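You operate a simulated robot arm through the tools that you are given. There is no shell and no other tool. Be economical: measure what you need, move in short steps, check, and stop when the job is done.

You are at the controls of a simulated robot arm. One attempt, no reset.

TASK
File the burr off the blue pipe's end and pass the pipe.
Fine: tighten the vice first, file till the burr is gone, file back, then slacken the vice and put the pipe in the pass tray. Set down upright: block file. What is to be rubbed or washed off counts as gone when no trace of it is left.

It is judged by the outcome, as a careful person would: the job done as asked, and still so three seconds after it is handed in. It fails if anything else is knocked over, pushed out of place, dropped, spilled or broken.

THE ROBOT
A 5-joint arm with a two-finger parallel gripper, fixed in place. Base frame: the origin is at the foot of the arm, x ahead of it, y to its left, z up; the work surface is at about z = 0. Readings come in mm, degrees, newtons and seconds.
With the tool pointing down near the work surface it reaches from about 260 to 600 mm from the base axis. Its first joint turns from -66.0 to 66.0 degrees. The tool tilts only in the upright plane through the base axis and itself; it spins freely about its own axis. Payload 1.57 kg.
The TCP is the grasp point between the finger pads, 30 mm short of the fingertips. In the tool frame z runs along the fingers and y along their closing line. Largest opening 80 mm; finger width 17, thickness 12; the body of the gripper, 40 by 82 mm, starts 80 mm behind the TCP.
Orientation is told as [roll, pitch, yaw] about the base's x, y, z axes, in that order, counted from this pose: with the fingers straight down and closing along the base's y, the tool's x points along the base's -x, its y along +y and its z along -z.

THE INTERFACE
- The arm moves only by the tool servo_tool. Its argument "steps" is a list of rows, each a list of 7 numbers: the turn, a rotation vector about the base's x, y, z in units of 90 degrees (1.0 is 90 degrees), then the shift along the base's x, y, z in units of 250 mm (1.0 is 250 mm), then the gripper command, from -1 (fully open) to 1 (shut), values between in proportion. In form: [[rx, ry, rz, tx, ty, tz, grip], ...]. A call has 1 to 12 rows; each row is the pose to reach, as a shift and turn from the pose commanded when the call began. A call with a number of a shift or a turn outside -1 to 1 is refused whole. Rows are played at 5 a second. More than 50 mm and 8.6 degrees between two rows, or a gripper value outside its range, and nothing of the call is played. A pose out of reach is approached as far as the arm can. The call stops where the force on the tool passes 40 N (or 10 N more than at its start, if that is more) or the arm is blocked; 0.2 s more then pass. Each finger travels about 153 mm/s and halts on what it meets, pressing with about 43 N; the grip force reading is that of the motor and also rises with nothing between the fingers. The clock runs only during rows and for 0.2 s after the last one: add rows that repeat a pose to give the fingers time. It gives the time, the measured TCP pose, the force on the tool (base axes), the opening and the grip force at its end, in the units of the frame above (readings bear some noise), with the torque about the TCP (base axes, N m) and any sound that the robot's microphone picked up.
- Cameras (640 x 400 px; columns grow to the right, rows downward): "scene" is fixed at [56.9, 382.6, 533.1]; the picture's right is [-0.72, -0.70, 0.00], its down [-0.30, 0.30, -0.91] and it looks along [0.63, -0.65, -0.42] (base axes); focal length 266 px, centre (320, 200). "wrist" rides on the gripper at [72, -7, -122] in the tool frame; the picture's right is [0.09, 1.00, 0.00], its down [-0.84, 0.08, -0.54] and it looks along [-0.54, 0.05, 0.84] (tool axes); focal length 238 px, centre (320, 200). There is no depth. A picture from a camera that has moved, and an enlarged one, comes with that camera's place and axes in the base frame and with its lens. The place of the scene camera against the robot may be out by one fixed shift of up to 25 mm in any direction.
- get_image(camera): a new picture of that camera. It takes no simulated time.
- enlarge(camera, box): a new picture of the part [left, top, right, bottom] of that camera's present view, enlarged. It takes no simulated time.
- close_job(): hands the job in; it is judged then, once.

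Work in short steps. Places have to be worked out from the pictures, the camera data and where the tool is seen: move nearer, look again, correct. Check each grasp and each placing, and mend what went wrong. You have 120 turns and 76 pictures in all, those below and enlarged ones among them. Open the gripper and draw the arm clear of the work before you hand the job in, unless the task says otherwise; then end with one line.

The tools are called after "Call:" as name(argument=value, ...) on one line, values as JSON. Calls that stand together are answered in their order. servo_tool: Moves the arm, as the interface text tells. Its arguments: {"type":"object","properties":{"steps":{"type":"array"}},"required":["steps"]} The other tools are called the same way: get_image (camera) takes a picture; enlarge (camera, box) takes an enlarged picture of a part of a camera's view; close_job () hands the job in.

At the start:

```text
t: 0.0
tool_pos: [335.9, 58.6, 456.7]
tcp_rot: [0.0, 0.0, -0.1]
force: [0.4, 0.2, 0.0]
moment: [-0.01, 0.02, 0.02]
grip_width: 79.9
finger_force: 0.0
```

scene: 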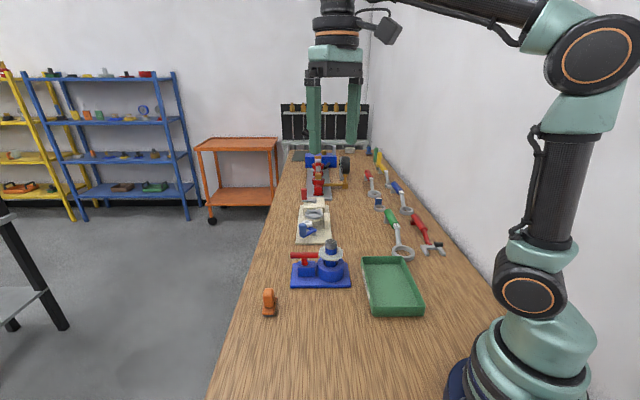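
wrist: 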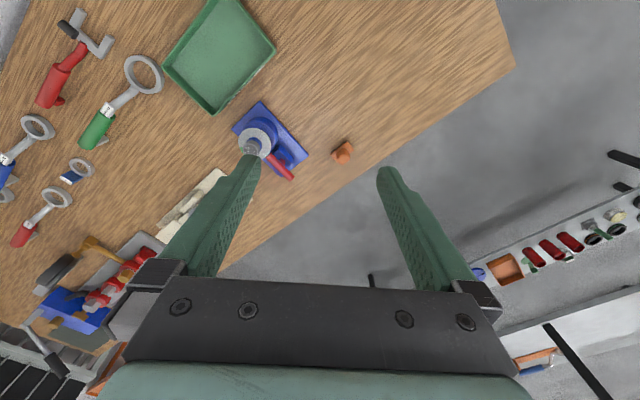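

The scene shows a blue vice-like base with a red lever, a green tray, and an orange object. I'll look closer at each.

Call:
enlarge(camera="scene", box=[240, 220, 440, 345])

Call:
enlarge(camera="scene", box=[270, 130, 450, 250])

Call:
enlarge(camera="wrist", box=[160, 60, 400, 210])

```text
3.20 times, centred on (340, 282) of scene
camera zoom: at [56.9, 382.6, 533.1], right [-0.72, -0.7, 0.0], down [-0.3, 0.3, -0.91], along [0.63, -0.65, -0.42], focal length 851 px, centre (256, -64)
```

zoom: 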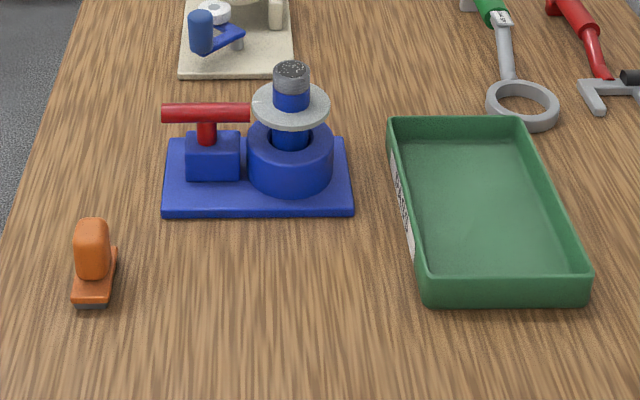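

```text
3.33 times, centred on (360, 190) of scene
camera zoom: at [56.9, 382.6, 533.1], right [-0.72, -0.7, 0.0], down [-0.3, 0.3, -0.91], along [0.63, -0.65, -0.42], focal length 887 px, centre (187, 233)
```

zoom: 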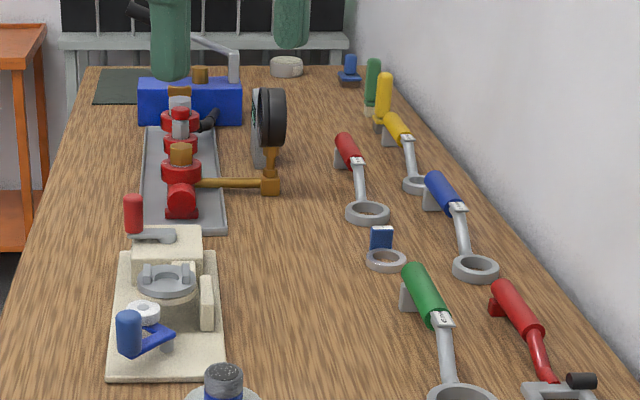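

```text
2.67 times, centred on (280, 135) of wrist
camera zoom: at [263.8, 51.1, 579.2], right [-0.09, 1.0, 0.0], down [0.84, 0.08, 0.54], along [0.54, 0.05, -0.84], focal length 636 px, centre (427, 373)
```

zoom: 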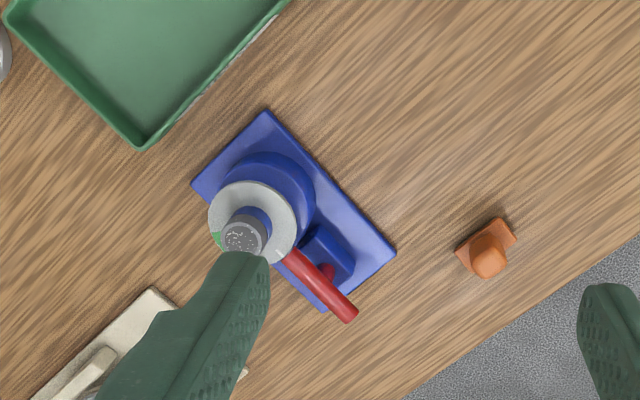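

Positions estimated: file about (478,125), vice centred about (470,-50) turned 45°, pipe about (460,-80). I move over the vice at a safe height for a closer look.

Call:
servo_tool(steps=[[0, 0, 0, 0.12, -0.12, -0.15, -1], [0, 0, 0, 0.24, -0.24, -0.3, -1], [0, 0, 0, 0.36, -0.36, -0.45, -1], [0, 0, 0, 0.4, -0.44, -0.6, -1], [0, 0, 0, 0.4, -0.44, -0.6, -1]])

Call:
get_image(camera="wrist")

Call:
get_image(camera="scene")

```text
refused: row 1 steps farther than a row can; nothing moved
```

```text
70 pictures are left
camera wrist: at [263.8, 51.1, 579.2], right [-0.09, 1.0, 0.0], down [0.84, 0.08, 0.54], along [0.54, 0.05, -0.84], focal length 238 px, centre (320, 200)
```

wrist: 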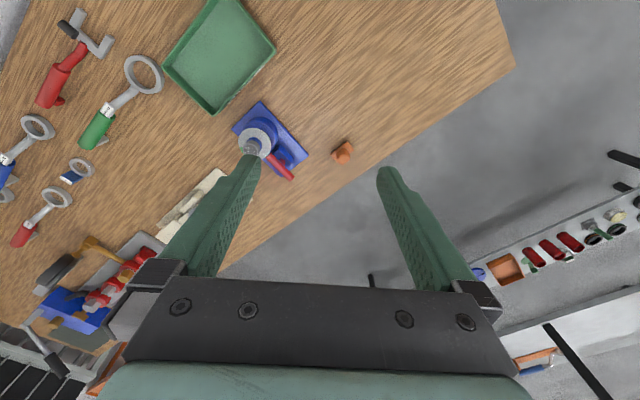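

```text
69 pictures are left
```

scene: 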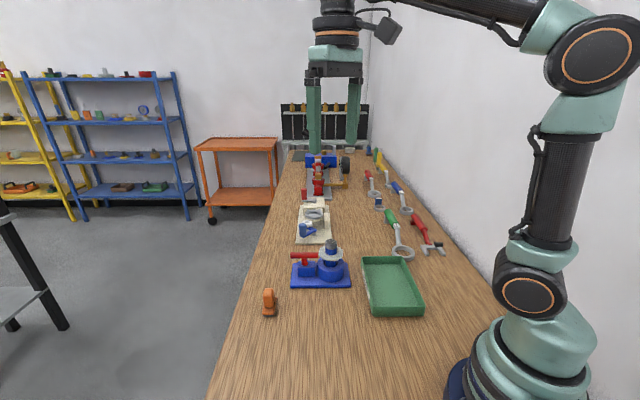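

The row was over 50 mm; I use smaller rows for the same move.

Call:
servo_tool(steps=[[0, 0, 0, 0.067, -0.073, -0.1, -1], [0, 0, 0, 0.133, -0.147, -0.2, -1], [0, 0, 0, 0.2, -0.22, -0.3, -1], [0, 0, 0, 0.267, -0.293, -0.4, -1], [0, 0, 0, 0.333, -0.367, -0.5, -1], [0, 0, 0, 0.4, -0.44, -0.6, -1], [0, 0, 0, 0.4, -0.44, -0.6, -1]])

Call:
get_image(camera="wrist")

Call:
enlarge(camera="scene", box=[280, 230, 360, 295])

```text
t: 1.6
tool_pos: [436.0, -50.9, 304.7]
tcp_rot: [-0.1, 0.0, -0.1]
force: [1.3, 0.2, -0.8]
moment: [-0.01, -0.02, 0.02]
grip_width: 80.1
finger_force: 0.1
```

```text
68 pictures are left
camera wrist: at [363.2, -58.9, 427.3], right [-0.09, 1.0, 0.0], down [0.84, 0.08, 0.54], along [0.54, 0.05, -0.84], focal length 238 px, centre (320, 200)
```

wrist: 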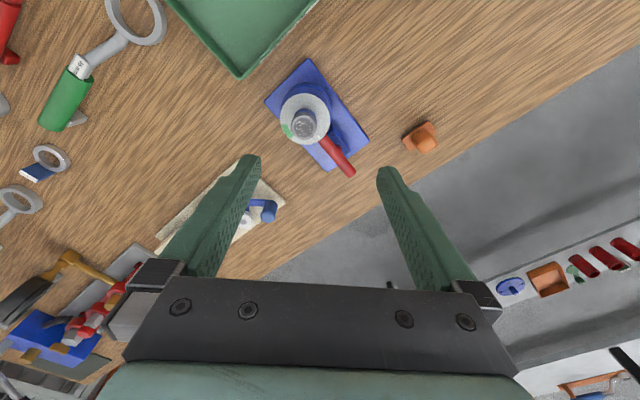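

```text
6.15 times, centred on (320, 262) of scene
camera zoom: at [56.9, 382.6, 533.1], right [-0.72, -0.7, 0.0], down [-0.3, 0.3, -0.91], along [0.63, -0.65, -0.42], focal length 1637 px, centre (320, -185)
```

zoom: 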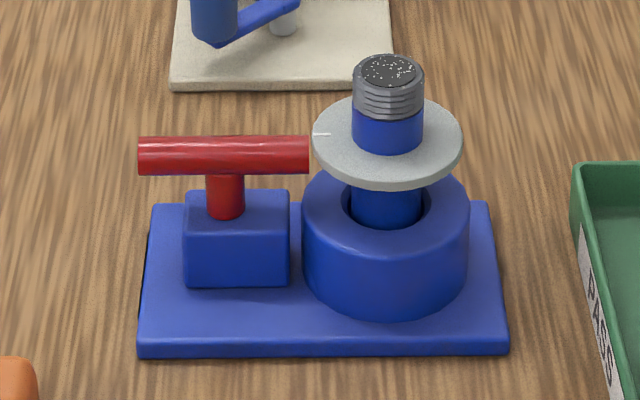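

The tray is labelled PASS. Zoom on the vice and on the file from the wrist.

Call:
enlarge(camera="wrist", box=[256, 50, 376, 180])

Call:
enlarge(camera="wrist", box=[390, 105, 450, 165])

Call:
enlarge(camera="scene", box=[248, 278, 298, 325])

```text
3.08 times, centred on (316, 115) of wrist
camera zoom: at [363.2, -58.9, 427.3], right [-0.09, 1.0, 0.0], down [0.84, 0.08, 0.54], along [0.54, 0.05, -0.84], focal length 733 px, centre (332, 462)
```

zoom: 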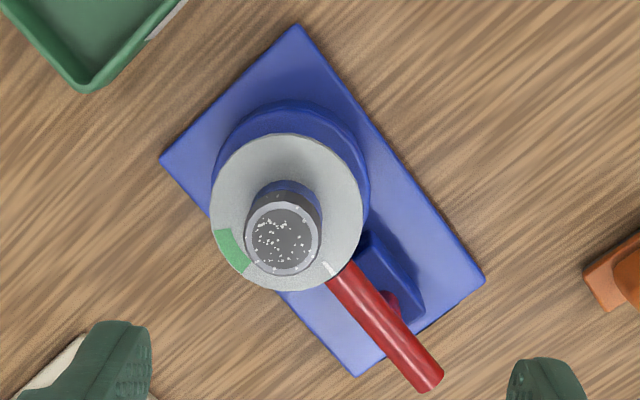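

```text
6.67 times, centred on (420, 135) of wrist
camera zoom: at [363.2, -58.9, 427.3], right [-0.09, 1.0, 0.0], down [0.84, 0.08, 0.54], along [0.54, 0.05, -0.84], focal length 1589 px, centre (-347, 633)
```

zoom: 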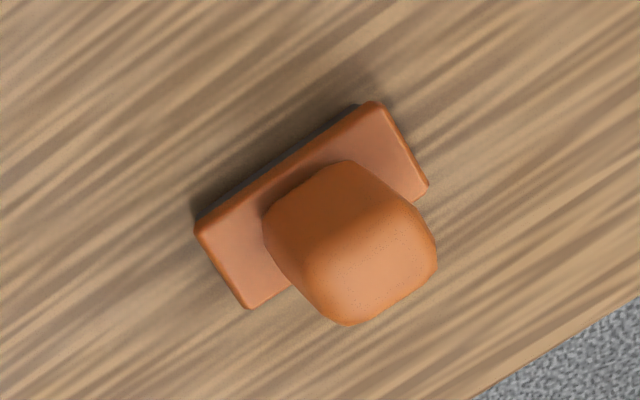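

```text
8.51 times, centred on (273, 302) of scene
camera zoom: at [56.9, 382.6, 533.1], right [-0.72, -0.7, 0.0], down [-0.3, 0.3, -0.91], along [0.63, -0.65, -0.42], focal length 2264 px, centre (720, -664)
```

zoom: 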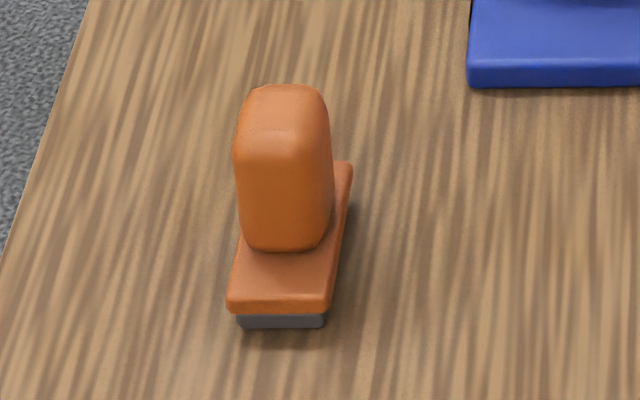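

Vice handle axis judged at (503,-20), bar along the 45° direction at z≈76; pipe axis (451,-72), top z≈124; dial disc at z≈88. I go above the handle with yaw +45° and look.

Call:
servo_tool(steps=[[0, 0, 0.083, 0.045, 0.02, -0.067, -1], [0, 0, 0.167, 0.089, 0.041, -0.133, -1], [0, 0, 0.25, 0.134, 0.062, -0.2, -1], [0, 0, 0.333, 0.179, 0.083, -0.267, -1], [0, 0, 0.417, 0.223, 0.103, -0.333, -1], [0, 0, 0.5, 0.268, 0.124, -0.4, -1], [0, 0, 0.5, 0.268, 0.124, -0.4, -1]])

Call:
get_image(camera="wrist")

Call:
enlarge(camera="scene", box=[260, 190, 380, 295])

```text
t: 3.2
tool_pos: [504.5, -20.5, 206.6]
tcp_rot: [0.0, 0.1, 45.1]
force: [0.1, 0.8, 0.8]
moment: [-0.03, 0.02, -0.01]
grip_width: 80.0
finger_force: 0.0
```

```text
63 pictures are left
camera wrist: at [457.3, -76.5, 328.8], right [-0.77, 0.64, 0.0], down [0.54, 0.65, 0.54], along [0.35, 0.42, -0.84], focal length 238 px, centre (320, 200)
```

wrist: 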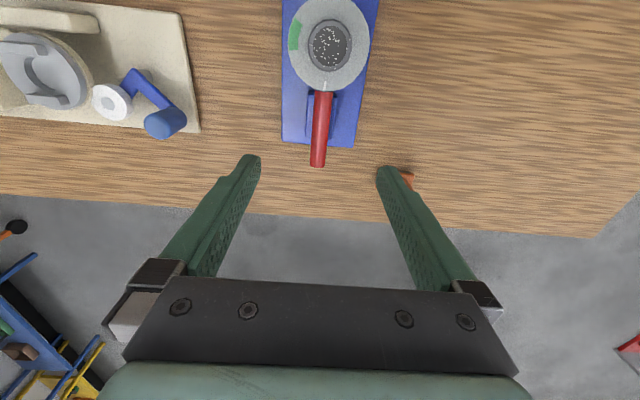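

```text
3.81 times, centred on (320, 242) of scene
camera zoom: at [56.9, 382.6, 533.1], right [-0.72, -0.7, 0.0], down [-0.3, 0.3, -0.91], along [0.63, -0.65, -0.42], focal length 1014 px, centre (320, 38)
```

zoom: 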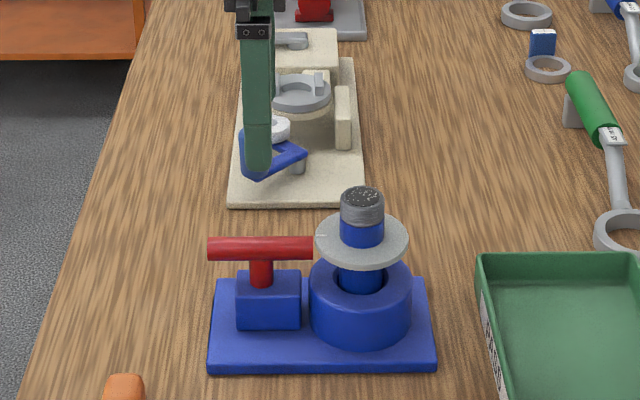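

The bar lines up under the fingers. I descend so the tips stay above the block (~z 59) and close on the bar.

Call:
servo_tool(steps=[[0, 0, 0, 0, 0.002, -0.15, -1], [0, 0, 0, 0, 0.004, -0.3, -1], [0, 0, 0, 0, 0.006, -0.4, -1], [0, 0, 0, 0, 0.006, -0.44, -1], [0, 0, 0, 0, 0.006, -0.468, -1], [0, 0, 0, 0, 0.006, -0.468, -1]])

Call:
get_image(camera="scene")

Call:
get_image(camera="wrist")

```text
t: 4.6
tool_pos: [503.0, -18.1, 90.5]
tcp_rot: [-0.1, 0.0, 45.0]
force: [0.3, -0.5, 0.2]
moment: [-0.01, -0.06, -0.01]
grip_width: 79.9
finger_force: 0.1
```

```text
61 pictures are left
```

scene: 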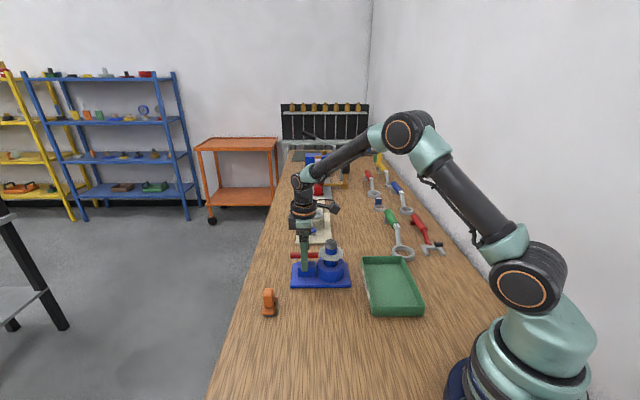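

```text
60 pictures are left
camera wrist: at [456.5, -75.1, 212.4], right [-0.77, 0.64, 0.0], down [0.54, 0.65, 0.54], along [0.35, 0.42, -0.84], focal length 238 px, centre (320, 200)
```

wrist: 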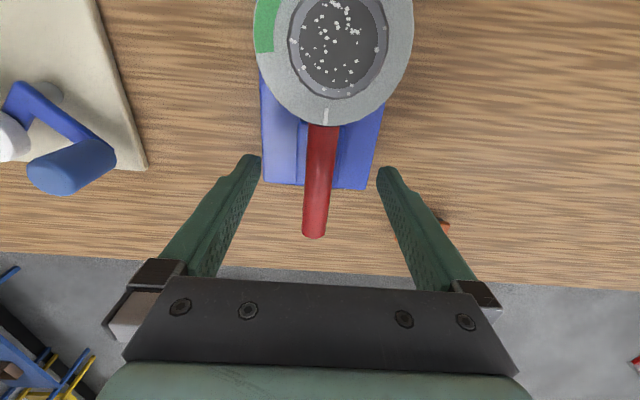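

Fingers straddle the bar; close and hold.

Call:
servo_tool(steps=[[0, 0, 0, 0, 0, 0, 1], [0, 0, 0, 0, 0, 0, 1], [0, 0, 0, 0, 0, 0, 1]])

```text
t: 5.4
tool_pos: [504.6, -19.0, 89.1]
tcp_rot: [-0.2, -0.1, 44.9]
force: [10.4, -8.3, -8.0]
moment: [0.07, -0.13, -0.04]
grip_width: 17.9
finger_force: 32.8
```

Gripped (17.9 mm). Small side load, so I shift about 1.5 mm with it and turn clockwise 30°.

Call:
servo_tool(steps=[[0, 0, 0, 0.005, -0.005, 0.003, 1], [0, 0, -0.085, 0.005, -0.005, 0.003, 1], [0, 0, -0.17, 0.005, -0.005, 0.003, 1], [0, 0, -0.255, 0.005, -0.005, 0.003, 1], [0, 0, -0.34, 0.005, -0.005, 0.003, 1], [0, 0, -0.34, 0.005, -0.005, 0.003, 1]])

Call:
enlarge(camera="scene", box=[280, 220, 360, 295])

Call:
get_image(camera="wrist")

```text
t: 6.8
tool_pos: [503.7, -18.8, 89.4]
tcp_rot: [0.1, 0.3, 14.5]
force: [-2.1, 27.8, -15.4]
moment: [0.33, 0.51, 0.03]
grip_width: 18.1
finger_force: 32.3
```

```text
5.33 times, centred on (320, 258) of scene
camera zoom: at [56.9, 382.6, 533.1], right [-0.72, -0.7, 0.0], down [-0.3, 0.3, -0.91], along [0.63, -0.65, -0.42], focal length 1419 px, centre (320, -107)
```

zoom: 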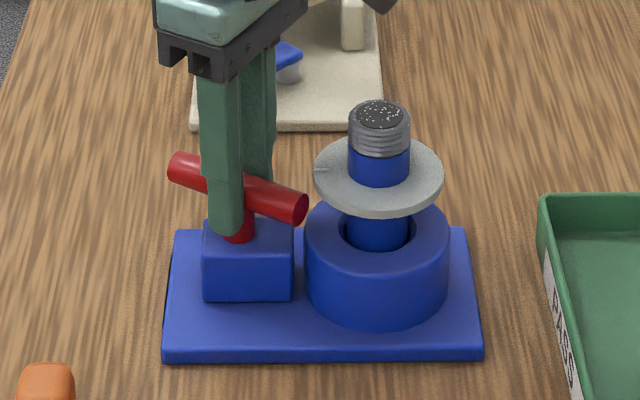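

```text
58 pictures are left
camera wrist: at [435.6, -43.6, 213.1], right [-0.34, 0.94, 0.0], down [0.79, 0.28, 0.54], along [0.51, 0.18, -0.84], focal length 238 px, centre (320, 200)
```

wrist: 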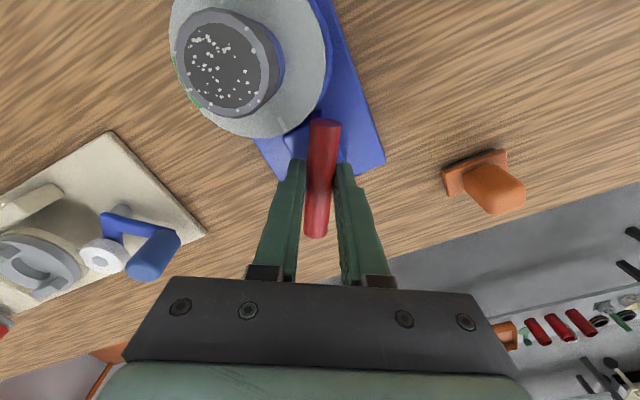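

The handle turns and the dial stays still (green zone ≈90° clockwise from the white mark). Relieve the side load and turn another 30°.

Call:
servo_tool(steps=[[0, 0, 0, 0, 0.006, -0.004, 1], [0, 0, -0.085, 0, 0.006, -0.004, 1], [0, 0, -0.17, 0, 0.006, -0.004, 1], [0, 0, -0.255, 0, 0.006, -0.004, 1], [0, 0, -0.34, 0, 0.006, -0.004, 1], [0, 0, -0.34, 0, 0.006, -0.004, 1]])

Call:
enlarge(camera="scene", box=[280, 220, 360, 295])

```text
t: 8.2
tool_pos: [503.8, -17.3, 90.1]
tcp_rot: [-0.1, 0.2, -16.1]
force: [-17.6, 28.1, 8.5]
moment: [0.82, 0.25, 0.04]
grip_width: 18.1
finger_force: 32.5
```

```text
5.33 times, centred on (320, 258) of scene
camera zoom: at [56.8, 382.6, 533.1], right [-0.72, -0.7, 0.0], down [-0.3, 0.3, -0.91], along [0.63, -0.65, -0.42], focal length 1419 px, centre (320, -107)
```

zoom: 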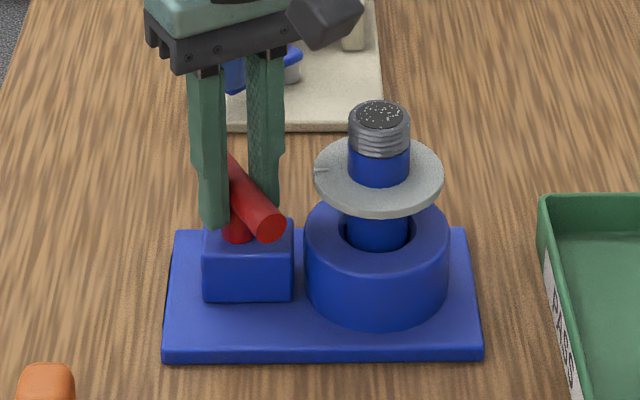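

Turned 61° so far with no stop. Relieve load further and continue to 90°.

Call:
servo_tool(steps=[[0, 0, 0, -0.006, 0.008, 0.002, 1], [0, 0, -0.08, -0.006, 0.008, 0.002, 1], [0, 0, -0.16, -0.006, 0.008, 0.002, 1], [0, 0, -0.24, -0.006, 0.008, 0.002, 1], [0, 0, -0.32, -0.006, 0.008, 0.002, 1], [0, 0, -0.32, -0.006, 0.008, 0.002, 1]])

Call:
enlarge(camera="scene", box=[280, 220, 360, 295])

Call:
get_image(camera="wrist")

```text
t: 9.6
tool_pos: [504.2, -16.9, 88.2]
tcp_rot: [0.1, -0.1, -45.1]
force: [7.5, 20.8, -4.8]
moment: [0.46, 0.06, 0.07]
grip_width: 18.2
finger_force: 33.3
```

```text
5.33 times, centred on (320, 258) of scene
camera zoom: at [56.9, 382.6, 533.1], right [-0.72, -0.7, 0.0], down [-0.3, 0.3, -0.91], along [0.63, -0.65, -0.42], focal length 1419 px, centre (320, -107)
```

zoom: 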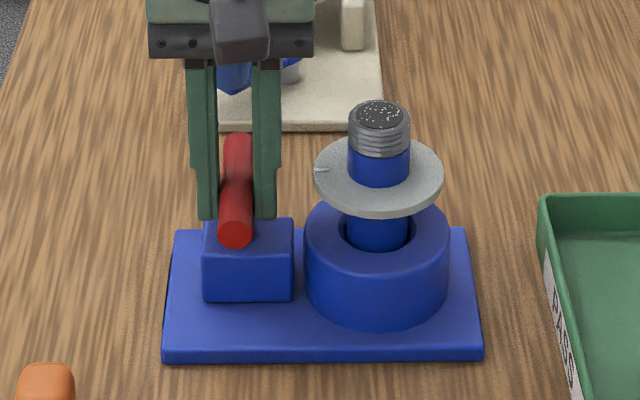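

```text
55 pictures are left
camera wrist: at [447.6, 29.1, 212.5], right [0.64, 0.77, 0.0], down [0.64, -0.54, 0.54], along [0.42, -0.35, -0.84], focal length 238 px, centre (320, 200)
```

wrist: 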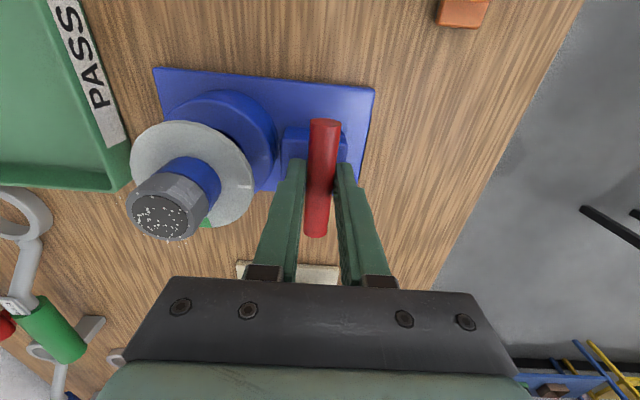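

Bar is at 90°. From the dial geometry the green arc covers about 77–119° from the white mark, centre ≈98°, so I turn ~7° more to sit in its middle.

Call:
servo_tool(steps=[[0, 0, -0.04, 0.001, 0.006, 0, 1], [0, 0, -0.08, 0.001, 0.006, 0, 1], [0, 0, -0.08, 0.001, 0.006, 0, 1]])

Call:
enlarge(camera="wrist", box=[100, 60, 380, 250])

```text
t: 10.4
tool_pos: [503.3, -15.3, 89.3]
tcp_rot: [0.1, 0.0, -52.3]
force: [9.0, 6.8, -4.9]
moment: [0.01, -0.15, 0.87]
grip_width: 19.9
finger_force: 33.8
```

```text
2.11 times, centred on (240, 155) of wrist
camera zoom: at [453.5, 36.4, 212.7], right [0.73, 0.68, 0.0], down [0.57, -0.61, 0.54], along [0.37, -0.4, -0.84], focal length 502 px, centre (488, 295)
```

zoom: 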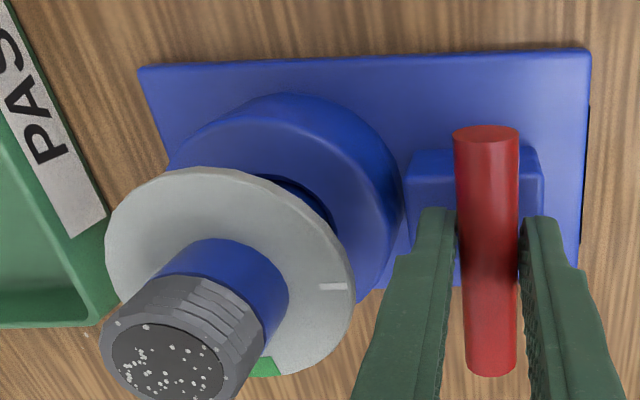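

The moment and widened grip show the handle reached its stop at ~90°, so the vice is tight. I open only partly (dial nearby) and lift away.

Call:
servo_tool(steps=[[0, 0, 0.03, 0, 0, 0, 1], [0, 0, 0.03, 0, 0, 0, 0.15], [0, 0, 0.03, 0, 0, 0, 0.15], [0, 0, 0.03, 0, 0, 0.1, 0.15], [0, 0, 0.03, 0, 0, 0.25, 0.15], [0, 0, 0.03, 0, 0, 0.42, 0.15], [0, 0, 0.03, 0, 0, 0.6, 0.15]])

Call:
enlarge(camera="scene", box=[260, 220, 360, 310])

Call:
get_image(camera="wrist")

```text
t: 12.0
tool_pos: [504.7, -15.2, 239.7]
tcp_rot: [0.0, 0.0, -49.5]
force: [0.2, 0.7, -0.3]
moment: [0.0, -0.01, 0.02]
grip_width: 34.2
finger_force: 0.0
```

```text
4.44 times, centred on (310, 265) of scene
camera zoom: at [56.9, 382.6, 533.1], right [-0.72, -0.7, 0.0], down [-0.3, 0.3, -0.91], along [0.63, -0.65, -0.42], focal length 1182 px, centre (364, -89)
```

zoom: 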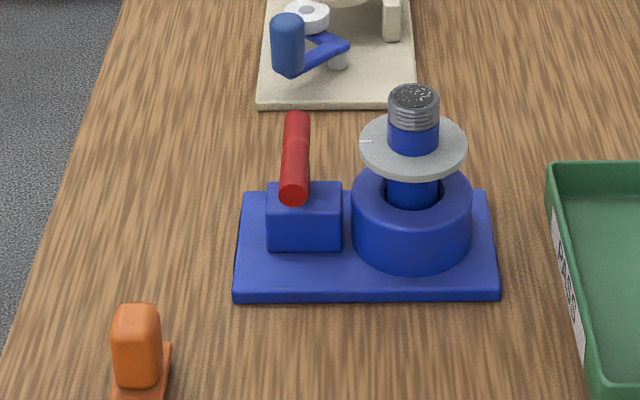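

```text
52 pictures are left
camera wrist: at [452.5, 34.4, 362.0], right [0.7, 0.72, 0.0], down [0.6, -0.59, 0.54], along [0.39, -0.38, -0.84], focal length 238 px, centre (320, 200)
```

wrist: 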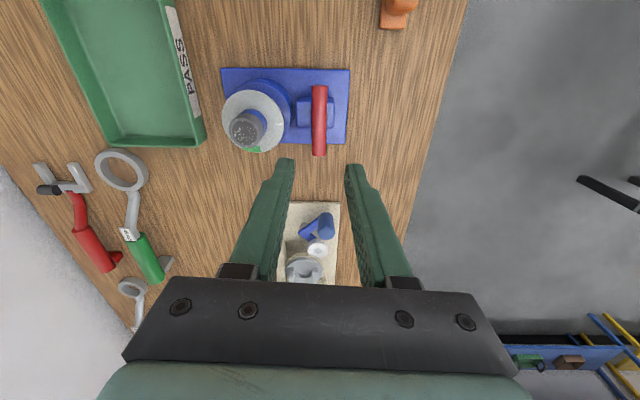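

Vice is tightened. Now to the block file, judged at (480,127), long axis along (-1,1), handle top about z 62. I go over it with yaw -45° and look.

Call:
servo_tool(steps=[[0, 0, 0.01, -0.02, 0.15, 0, -0.5], [0, 0, 0.02, -0.05, 0.3, 0, -0.5], [0, 0, 0.04, -0.08, 0.45, -0.02, -0.5], [0, 0, 0.05, -0.1, 0.568, -0.08, -0.5], [0, 0, 0.05, -0.1, 0.568, -0.16, -0.5], [0, 0, 0.05, -0.1, 0.568, -0.16, -0.5]])

Call:
get_image(camera="wrist")

Call:
enlarge(camera="scene", box=[230, 240, 310, 320])

```text
t: 13.4
tool_pos: [478.2, 128.4, 199.9]
tcp_rot: [0.0, 0.0, -45.1]
force: [-0.5, -0.6, -0.1]
moment: [-0.05, -0.01, 0.02]
grip_width: 59.9
finger_force: 0.1
```

```text
51 pictures are left
camera wrist: at [423.0, 173.9, 322.4], right [0.64, 0.77, 0.0], down [0.65, -0.54, 0.54], along [0.42, -0.35, -0.84], focal length 238 px, centre (320, 200)
```

wrist: 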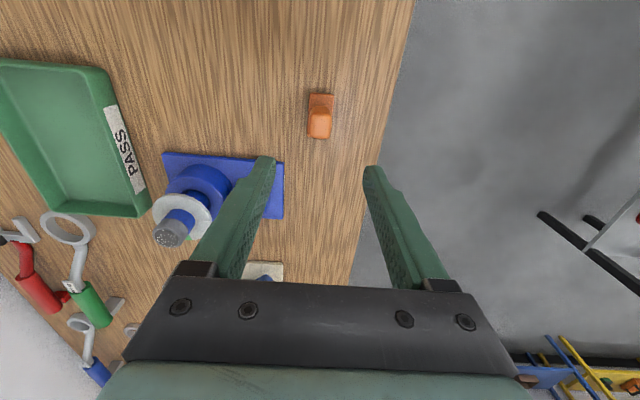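

```text
5.00 times, centred on (270, 280) of scene
camera zoom: at [56.9, 382.7, 533.1], right [-0.72, -0.7, 0.0], down [-0.3, 0.3, -0.91], along [0.63, -0.65, -0.42], focal length 1330 px, centre (570, -200)
```

zoom: 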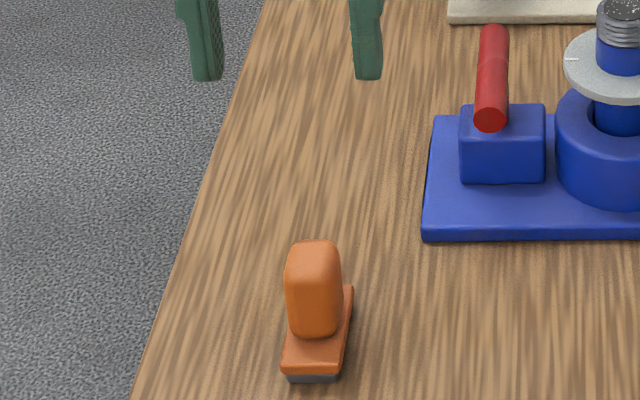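

Call:
enlarge(camera="wrist", box=[290, 80, 350, 150])

```text
5.71 times, centred on (320, 115) of wrist
camera zoom: at [423.0, 173.9, 322.4], right [0.64, 0.77, 0.0], down [0.65, -0.54, 0.54], along [0.42, -0.35, -0.84], focal length 1362 px, centre (320, 686)
```

zoom: 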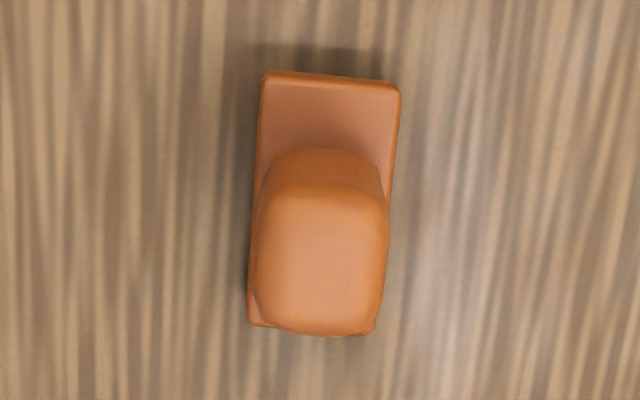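

File centre refined to (480,126.5), handle ~25 mm wide, aligned with yaw -45°. Descend to z≈48 and close.

Call:
servo_tool(steps=[[0, 0, 0, 0.008, -0.008, -0.19, -0.5], [0, 0, 0, 0.008, -0.008, -0.38, -0.5], [0, 0, 0, 0.008, -0.008, -0.52, -0.5], [0, 0, 0, 0.008, -0.008, -0.58, -0.5], [0, 0, 0, 0.008, -0.008, -0.608, -0.5], [0, 0, 0, 0.008, -0.008, -0.608, -0.5], [0, 0, 0, 0.008, -0.008, -0.608, 1], [0, 0, 0, 0.008, -0.008, -0.608, 1], [0, 0, 0, 0.008, -0.008, -0.608, 1]])

Call:
get_image(camera="wrist")

Call:
enlarge(camera="scene", box=[230, 240, 310, 320])

```text
t: 15.4
tool_pos: [480.5, 126.1, 46.8]
tcp_rot: [0.0, 0.0, -44.9]
force: [0.1, -0.3, -0.2]
moment: [0.02, 0.0, 0.01]
grip_width: 25.5
finger_force: 36.6
```

```text
48 pictures are left
camera wrist: at [424.7, 171.5, 170.0], right [0.64, 0.77, 0.0], down [0.65, -0.54, 0.54], along [0.42, -0.35, -0.84], focal length 238 px, centre (320, 200)
```

wrist: 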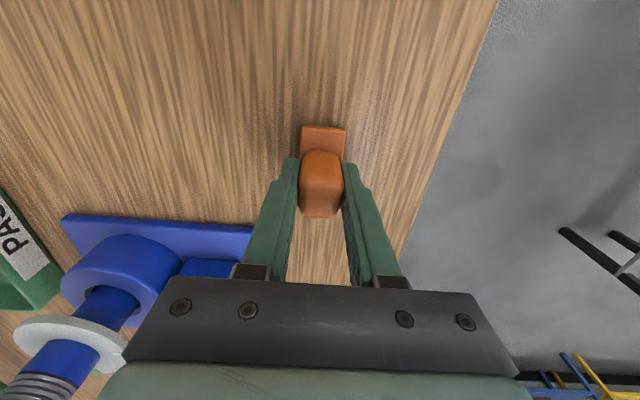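

```text
5.00 times, centred on (270, 280) of scene
camera zoom: at [56.9, 382.6, 533.1], right [-0.72, -0.7, 0.0], down [-0.3, 0.3, -0.91], along [0.63, -0.65, -0.42], focal length 1330 px, centre (570, -200)
```

zoom: 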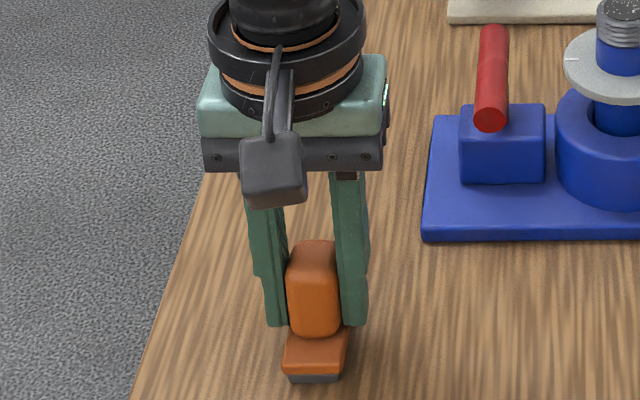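

Grip good (25.5 mm); file's sole is 46.8 mm below the TCP. Lift and carry over the pipe.

Call:
servo_tool(steps=[[0, 0, 0, 0, 0, 0.15, 1], [0, 0, 0, 0, 0, 0.34, 1], [0, 0, 0, 0, 0, 0.53, 1], [0, 0, 0, 0, 0, 0.7, 1], [0, 0, 0, -0.02, -0.15, 0.72, 1], [0, 0, 0, -0.04, -0.32, 0.72, 1], [0, 0, 0, -0.06, -0.48, 0.72, 1], [0, 0, 0, -0.1, -0.64, 0.72, 1], [0, 0, 0, -0.118, -0.79, 0.72, 1], [0, 0, 0, -0.118, -0.79, 0.72, 1]])

Call:
get_image(camera="wrist")

Call:
enlarge(camera="scene", box=[270, 170, 390, 290])

```text
t: 17.6
tool_pos: [450.2, -75.1, 227.4]
tcp_rot: [0.0, -0.1, -45.0]
force: [0.1, 0.1, -1.7]
moment: [-0.03, -0.05, -0.03]
grip_width: 25.7
finger_force: 37.0
```

```text
46 pictures are left
camera wrist: at [393.9, -29.2, 350.0], right [0.64, 0.77, 0.0], down [0.65, -0.54, 0.54], along [0.42, -0.35, -0.84], focal length 238 px, centre (320, 200)
```

wrist: 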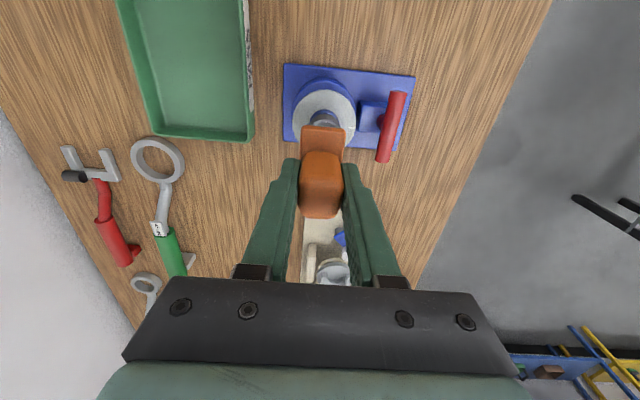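

```text
3.33 times, centred on (330, 230) of scene
camera zoom: at [56.9, 382.6, 533.1], right [-0.72, -0.7, 0.0], down [-0.3, 0.3, -0.91], along [0.63, -0.65, -0.42], focal length 887 px, centre (287, 100)
```

zoom: 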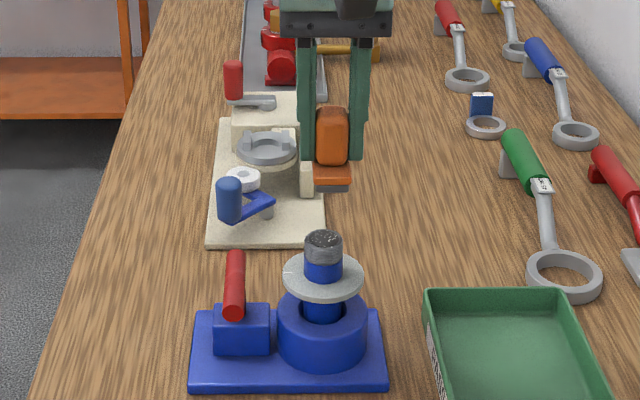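

Alignment good. Descend to just above the pipe's end, then touch down gently.

Call:
servo_tool(steps=[[0, 0, 0, 0.003, 0.012, -0.1, 1], [0, 0, 0, 0.003, 0.012, -0.19, 1], [0, 0, 0, 0.003, 0.012, -0.206, 1], [0, 0, 0, 0.003, 0.012, -0.206, 1]])

Call:
enlarge(camera="scene", box=[280, 210, 370, 290])

```text
t: 18.6
tool_pos: [452.0, -70.7, 175.6]
tcp_rot: [0.0, 0.0, -45.0]
force: [-0.1, -0.1, -1.1]
moment: [-0.03, 0.01, -0.01]
grip_width: 25.3
finger_force: 37.1
```

```text
5.00 times, centred on (325, 250) of scene
camera zoom: at [56.9, 382.6, 533.1], right [-0.72, -0.7, 0.0], down [-0.3, 0.3, -0.91], along [0.63, -0.65, -0.42], focal length 1330 px, centre (295, -50)
```

zoom: 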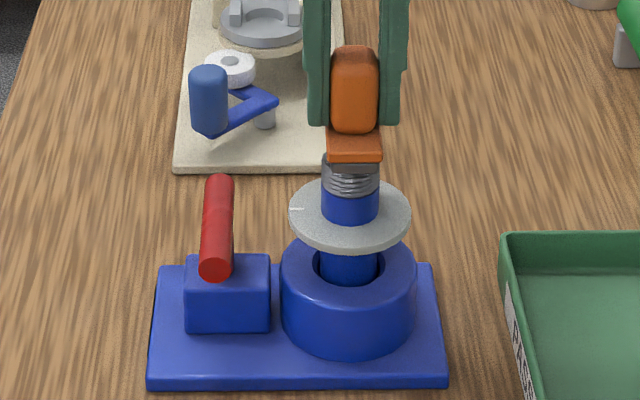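

Nearly touching. Lower slowly until contact force shows.

Call:
servo_tool(steps=[[0, 0, 0, 0.004, 0.004, -0.006, 1], [0, 0, 0, 0.004, 0.004, -0.012, 1], [0, 0, 0, 0.004, 0.004, -0.016, 1], [0, 0, 0, 0.004, 0.004, -0.016, 1]])

```text
t: 19.6
tool_pos: [451.9, -68.4, 171.9]
tcp_rot: [0.0, 0.1, -45.1]
force: [0.1, -0.3, -0.8]
moment: [-0.02, 0.01, 0.0]
grip_width: 25.7
finger_force: 36.6
```

Call:
servo_tool(steps=[[0, 0, 0, 0, -0.004, -0.006, 1], [0, 0, 0, 0, -0.004, -0.012, 1], [0, 0, 0, 0, -0.004, -0.012, 1]])

```text
t: 20.4
tool_pos: [451.7, -69.4, 168.8]
tcp_rot: [0.0, 0.0, -45.0]
force: [-0.2, 0.1, -1.5]
moment: [0.0, 0.03, 0.01]
grip_width: 25.3
finger_force: 36.8
```

No contact yet at 168.8; continue 2 mm at a time.

Call:
servo_tool(steps=[[0, 0, 0, 0, -0.004, -0.006, 1], [0, 0, 0, 0, -0.004, -0.012, 1], [0, 0, 0, 0, -0.004, -0.012, 1]])

Call:
enlarge(camera="scene", box=[300, 220, 360, 280])

```text
t: 21.2
tool_pos: [453.0, -70.3, 168.6]
tcp_rot: [0.2, -0.2, -45.1]
force: [-7.0, 5.6, 35.2]
moment: [0.13, 0.24, -0.03]
grip_width: 25.6
finger_force: 36.5
```

```text
6.67 times, centred on (330, 250) of scene
camera zoom: at [56.7, 382.7, 533.1], right [-0.72, -0.7, 0.0], down [-0.3, 0.3, -0.91], along [0.63, -0.65, -0.42], focal length 1774 px, centre (253, -133)
```

zoom: 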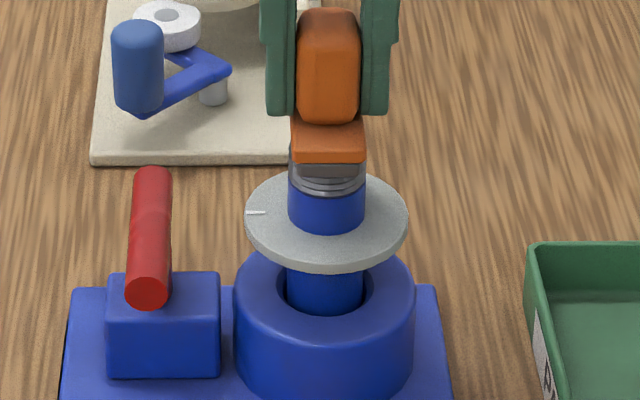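

Contact at TCP z≈168.5 with 35 N. Ease to about half and rub back and forth along the file's length, ±20 mm.

Call:
servo_tool(steps=[[0, 0, 0, 0, 0, 0.006, 1], [0, 0, 0, 0.03, -0.03, 0.006, 1], [0, 0, 0, 0.057, -0.057, 0.006, 1], [0, 0, 0, 0.03, -0.03, 0.006, 1], [0, 0, 0, 0, 0, 0.006, 1], [0, 0, 0, -0.03, 0.03, 0.006, 1], [0, 0, 0, -0.057, 0.057, 0.006, 1], [0, 0, 0, -0.03, 0.03, 0.006, 1], [0, 0, 0, 0, 0, 0.006, 1]])

```text
t: 23.2
tool_pos: [451.4, -70.5, 167.9]
tcp_rot: [0.0, 0.0, -44.9]
force: [-5.8, 10.1, 30.2]
moment: [0.24, -0.01, 0.09]
grip_width: 25.7
finger_force: 36.7
```

Strokes ran through at ~30 N. Another round with small sideways offsets to cover the full pipe diameter.

Call:
servo_tool(steps=[[0, 0, 0, 0.015, 0.015, 0.001, 1], [0, 0, 0, 0.045, -0.015, 0.001, 1], [0, 0, 0, 0.068, -0.038, 0.001, 1], [0, 0, 0, 0.02, 0.01, 0.001, 1], [0, 0, 0, -0.03, 0.06, 0.001, 1], [0, 0, 0, 0, 0, 0.001, 1], [0, 0, 0, -0.015, -0.015, 0.001, 1], [0, 0, 0, 0.03, -0.06, 0.001, 1], [0, 0, 0, -0.015, -0.015, 0.001, 1], [0, 0, 0, -0.06, 0.03, 0.001, 1], [0, 0, 0, 0, 0, 0.001, 1]])

Call:
servo_tool(steps=[[0, 0, 0, 0, 0, 0.06, 1], [0, 0, 0, 0.08, -0.08, 0.2, 1], [0, 0, 0, 0.2, -0.2, 0.3, 1], [0, 0, 0, 0.3, -0.3, 0.4, 1], [0, 0, 0, 0.3, -0.3, 0.4, 1]])

Call:
get_image(camera="wrist")

Call:
enlarge(camera="scene", box=[305, 230, 355, 280])

```text
t: 25.6
tool_pos: [451.5, -69.9, 168.9]
tcp_rot: [-0.1, 0.0, -45.0]
force: [-0.7, -0.4, -0.5]
moment: [-0.03, 0.0, 0.02]
grip_width: 25.6
finger_force: 37.0
```

```text
t: 26.8
tool_pos: [525.9, -143.8, 266.1]
tcp_rot: [0.0, 0.1, -45.0]
force: [-0.5, 1.2, -1.0]
moment: [-0.02, 0.02, -0.01]
grip_width: 25.4
finger_force: 36.7
```

```text
42 pictures are left
camera wrist: at [471.0, -99.1, 389.1], right [0.64, 0.77, 0.0], down [0.65, -0.54, 0.54], along [0.41, -0.35, -0.84], focal length 238 px, centre (320, 200)
```

wrist: 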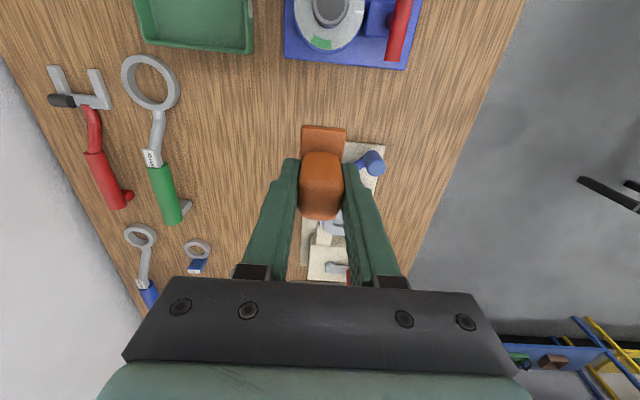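

```text
8.00 times, centred on (330, 255) of scene
camera zoom: at [56.9, 382.6, 533.1], right [-0.72, -0.7, 0.0], down [-0.3, 0.3, -0.91], along [0.63, -0.65, -0.42], focal length 2128 px, centre (240, -240)
```

zoom: 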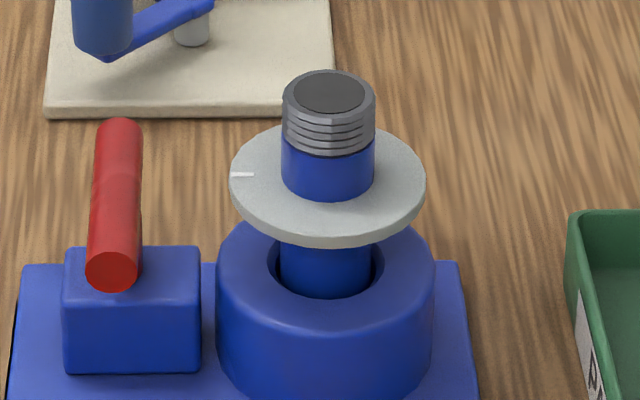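

Burr speckles look gone. Confirm from the wrist, which sees the pipe end at the top edge.

Call:
enlarge(camera="wrist", box=[290, 0, 370, 50])

Call:
enlarge(camera="scene", box=[321, 234, 341, 248])

```text
8.00 times, centred on (330, 25) of wrist
camera zoom: at [471.0, -99.1, 389.1], right [0.64, 0.77, 0.0], down [0.65, -0.54, 0.54], along [0.41, -0.35, -0.84], focal length 1907 px, centre (240, 1600)
```

zoom: 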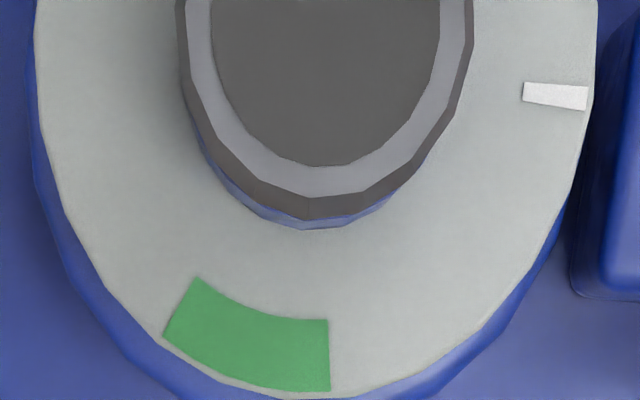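

```text
16.00 times, centred on (331, 241) of scene
camera zoom: at [56.9, 382.6, 533.1], right [-0.72, -0.7, 0.0], down [-0.3, 0.3, -0.91], along [0.63, -0.65, -0.42], focal length 4257 px, centre (144, -456)
```

zoom: 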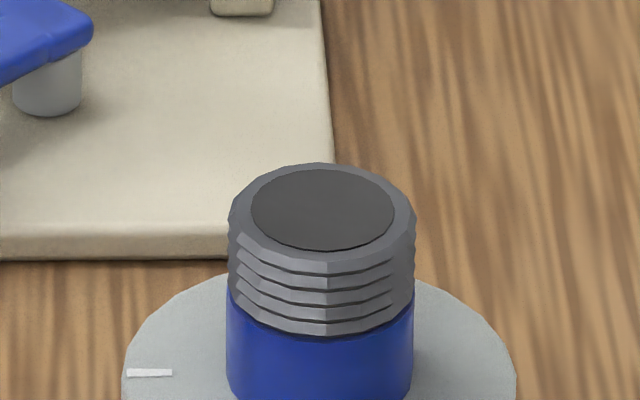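

Burr is gone. Carry the file back to its original spot (480.5,126), first at height.

Call:
servo_tool(steps=[[0, 0, 0, -0.02, 0.18, 0, 1], [0, 0, 0, -0.04, 0.36, 0, 1], [0, 0, 0, -0.06, 0.54, 0, 1], [0, 0, 0, -0.1, 0.72, 0, 1], [0, 0, 0, -0.14, 0.9, 0, 1], [0, 0, 0, -0.182, 0.99, 0, 1], [0, 0, 0, -0.182, 0.99, -0.15, 1], [0, 0, 0, -0.182, 0.99, -0.3, 1], [0, 0, 0, -0.182, 0.99, -0.3, 1]])

```text
t: 28.8
tool_pos: [479.6, 103.1, 194.6]
tcp_rot: [0.1, -0.1, -45.0]
force: [-0.1, 0.3, -1.6]
moment: [-0.03, 0.04, -0.01]
grip_width: 25.7
finger_force: 37.0
```

Now over to the spot and down to just above the bench.

Call:
servo_tool(steps=[[0, 0, 0, 0.003, 0.092, -0.02, 1], [0, 0, 0, 0.003, 0.092, -0.2, 1], [0, 0, 0, 0.003, 0.092, -0.38, 1], [0, 0, 0, 0.003, 0.092, -0.52, 1], [0, 0, 0, 0.003, 0.092, -0.576, 1], [0, 0, 0, 0.003, 0.092, -0.576, 1]])

Call:
enlarge(camera="scene", box=[230, 240, 310, 320])

```text
t: 30.2
tool_pos: [481.7, 123.3, 48.7]
tcp_rot: [0.0, -0.1, -45.0]
force: [0.6, 0.0, -2.4]
moment: [0.01, 0.02, 0.01]
grip_width: 25.7
finger_force: 37.6
```

```text
5.00 times, centred on (270, 280) of scene
camera zoom: at [56.9, 382.6, 533.1], right [-0.72, -0.7, 0.0], down [-0.3, 0.3, -0.91], along [0.63, -0.65, -0.42], focal length 1330 px, centre (570, -200)
```

zoom: 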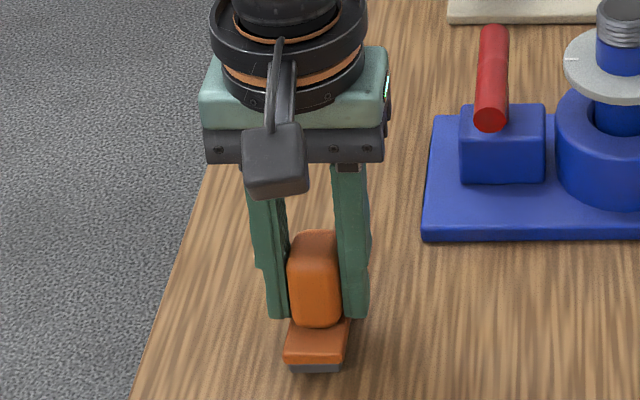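

Close above the bench; lower 1 mm rows until light contact (with ~2 mm y correction).

Call:
servo_tool(steps=[[0, 0, 0, -0.003, 0.01, -0.004, 1], [0, 0, 0, -0.003, 0.01, -0.007, 1], [0, 0, 0, -0.003, 0.01, -0.007, 1]])

```text
t: 31.0
tool_pos: [481.2, 127.8, 45.8]
tcp_rot: [0.1, 0.0, -44.9]
force: [-0.3, 0.4, -1.8]
moment: [-0.02, 0.01, 0.04]
grip_width: 25.7
finger_force: 36.6
```

Call:
servo_tool(steps=[[0, 0, 0, 0, -0.004, -0.003, 1], [0, 0, 0, 0, -0.004, -0.006, 1], [0, 0, 0, 0, -0.004, -0.006, 1]])

```text
t: 31.8
tool_pos: [482.1, 125.7, 45.6]
tcp_rot: [-0.1, 0.0, -45.1]
force: [-4.5, -2.6, 10.2]
moment: [-0.29, -0.02, -0.11]
grip_width: 25.7
finger_force: 36.7
```

Contact at about 10 N: the file rests on the bench. Release (part-open) and lift clear.

Call:
servo_tool(steps=[[0, 0, 0, 0, 0, 0.002, -0.4], [0, 0, 0, 0, 0, 0.002, -0.4], [0, 0, 0, 0, 0, 0.1, -0.4], [0, 0, 0, 0, 0, 0.27, -0.4], [0, 0, 0, 0, 0, 0.45, -0.4], [0, 0, 0, 0, 0, 0.62, -0.4], [0, 0, 0, 0, 0, 0.78, -0.4]])

Call:
enlarge(camera="scene", box=[230, 240, 310, 320])

Call:
get_image(camera="wrist")

```text
t: 33.4
tool_pos: [479.4, 124.8, 241.4]
tcp_rot: [0.0, 0.1, -45.0]
force: [0.9, -0.4, 0.3]
moment: [-0.02, 0.0, -0.02]
grip_width: 55.8
finger_force: 0.0
```

```text
5.00 times, centred on (270, 280) of scene
camera zoom: at [56.9, 382.6, 533.1], right [-0.72, -0.7, 0.0], down [-0.3, 0.3, -0.91], along [0.63, -0.65, -0.42], focal length 1330 px, centre (570, -200)
```

zoom: 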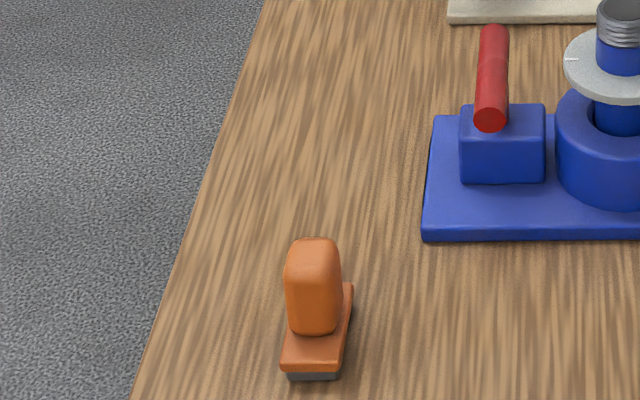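

```text
36 pictures are left
camera wrist: at [423.8, 170.2, 364.2], right [0.64, 0.77, 0.0], down [0.65, -0.54, 0.54], along [0.42, -0.35, -0.84], focal length 238 px, centre (320, 200)
```

wrist: 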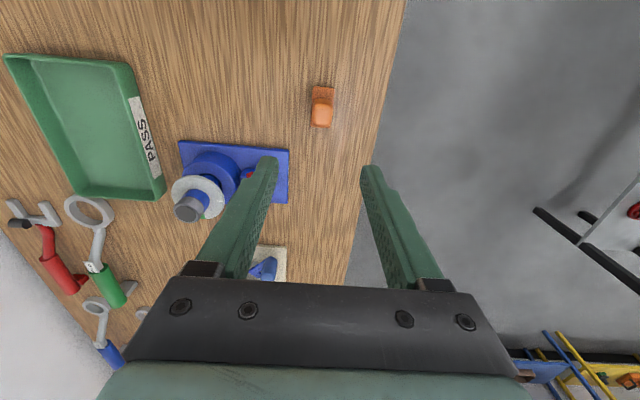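

File stands upright at its place. Now back over the vice handle, yaw -45°, opening ~40 mm.

Call:
servo_tool(steps=[[0, 0, 0, 0.025, -0.14, 0, 0], [0, 0, 0, 0.05, -0.28, 0, 0], [0, 0, 0, 0.075, -0.42, 0, 0], [0, 0, 0, 0.098, -0.563, 0, 0], [0, 0, 0, 0.098, -0.563, -0.15, 0], [0, 0, 0, 0.098, -0.563, -0.3, 0], [0, 0, 0, 0.098, -0.563, -0.4, 0], [0, 0, 0, 0.098, -0.563, -0.4, 0]])

Call:
get_image(camera="wrist")

```text
t: 35.2
tool_pos: [505.3, -14.4, 140.3]
tcp_rot: [0.0, 0.0, -45.0]
force: [-0.6, 0.5, 0.8]
moment: [-0.01, -0.01, 0.04]
grip_width: 39.9
finger_force: 0.1
```

```text
35 pictures are left
camera wrist: at [448.8, 30.4, 262.6], right [0.64, 0.77, 0.0], down [0.65, -0.54, 0.54], along [0.42, -0.35, -0.84], focal length 238 px, centre (320, 200)
```

wrist: 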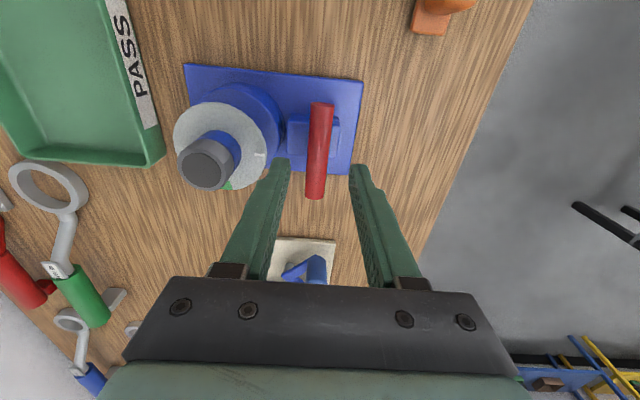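

Bar is centred between the fingers. Descend and close.

Call:
servo_tool(steps=[[0, 0, 0, -0.006, -0.004, -0.1, 0], [0, 0, 0, -0.006, -0.004, -0.17, 0], [0, 0, 0, -0.006, -0.004, -0.205, 0], [0, 0, 0, -0.006, -0.004, -0.205, 0], [0, 0, 0, -0.006, -0.004, -0.205, 1], [0, 0, 0, -0.006, -0.004, -0.205, 1], [0, 0, 0, -0.006, -0.004, -0.205, 1]])

```text
t: 36.8
tool_pos: [502.6, -15.0, 88.8]
tcp_rot: [0.0, 0.1, -45.1]
force: [-8.1, -9.9, 2.7]
moment: [-0.15, 0.07, -0.02]
grip_width: 18.3
finger_force: 32.5
```

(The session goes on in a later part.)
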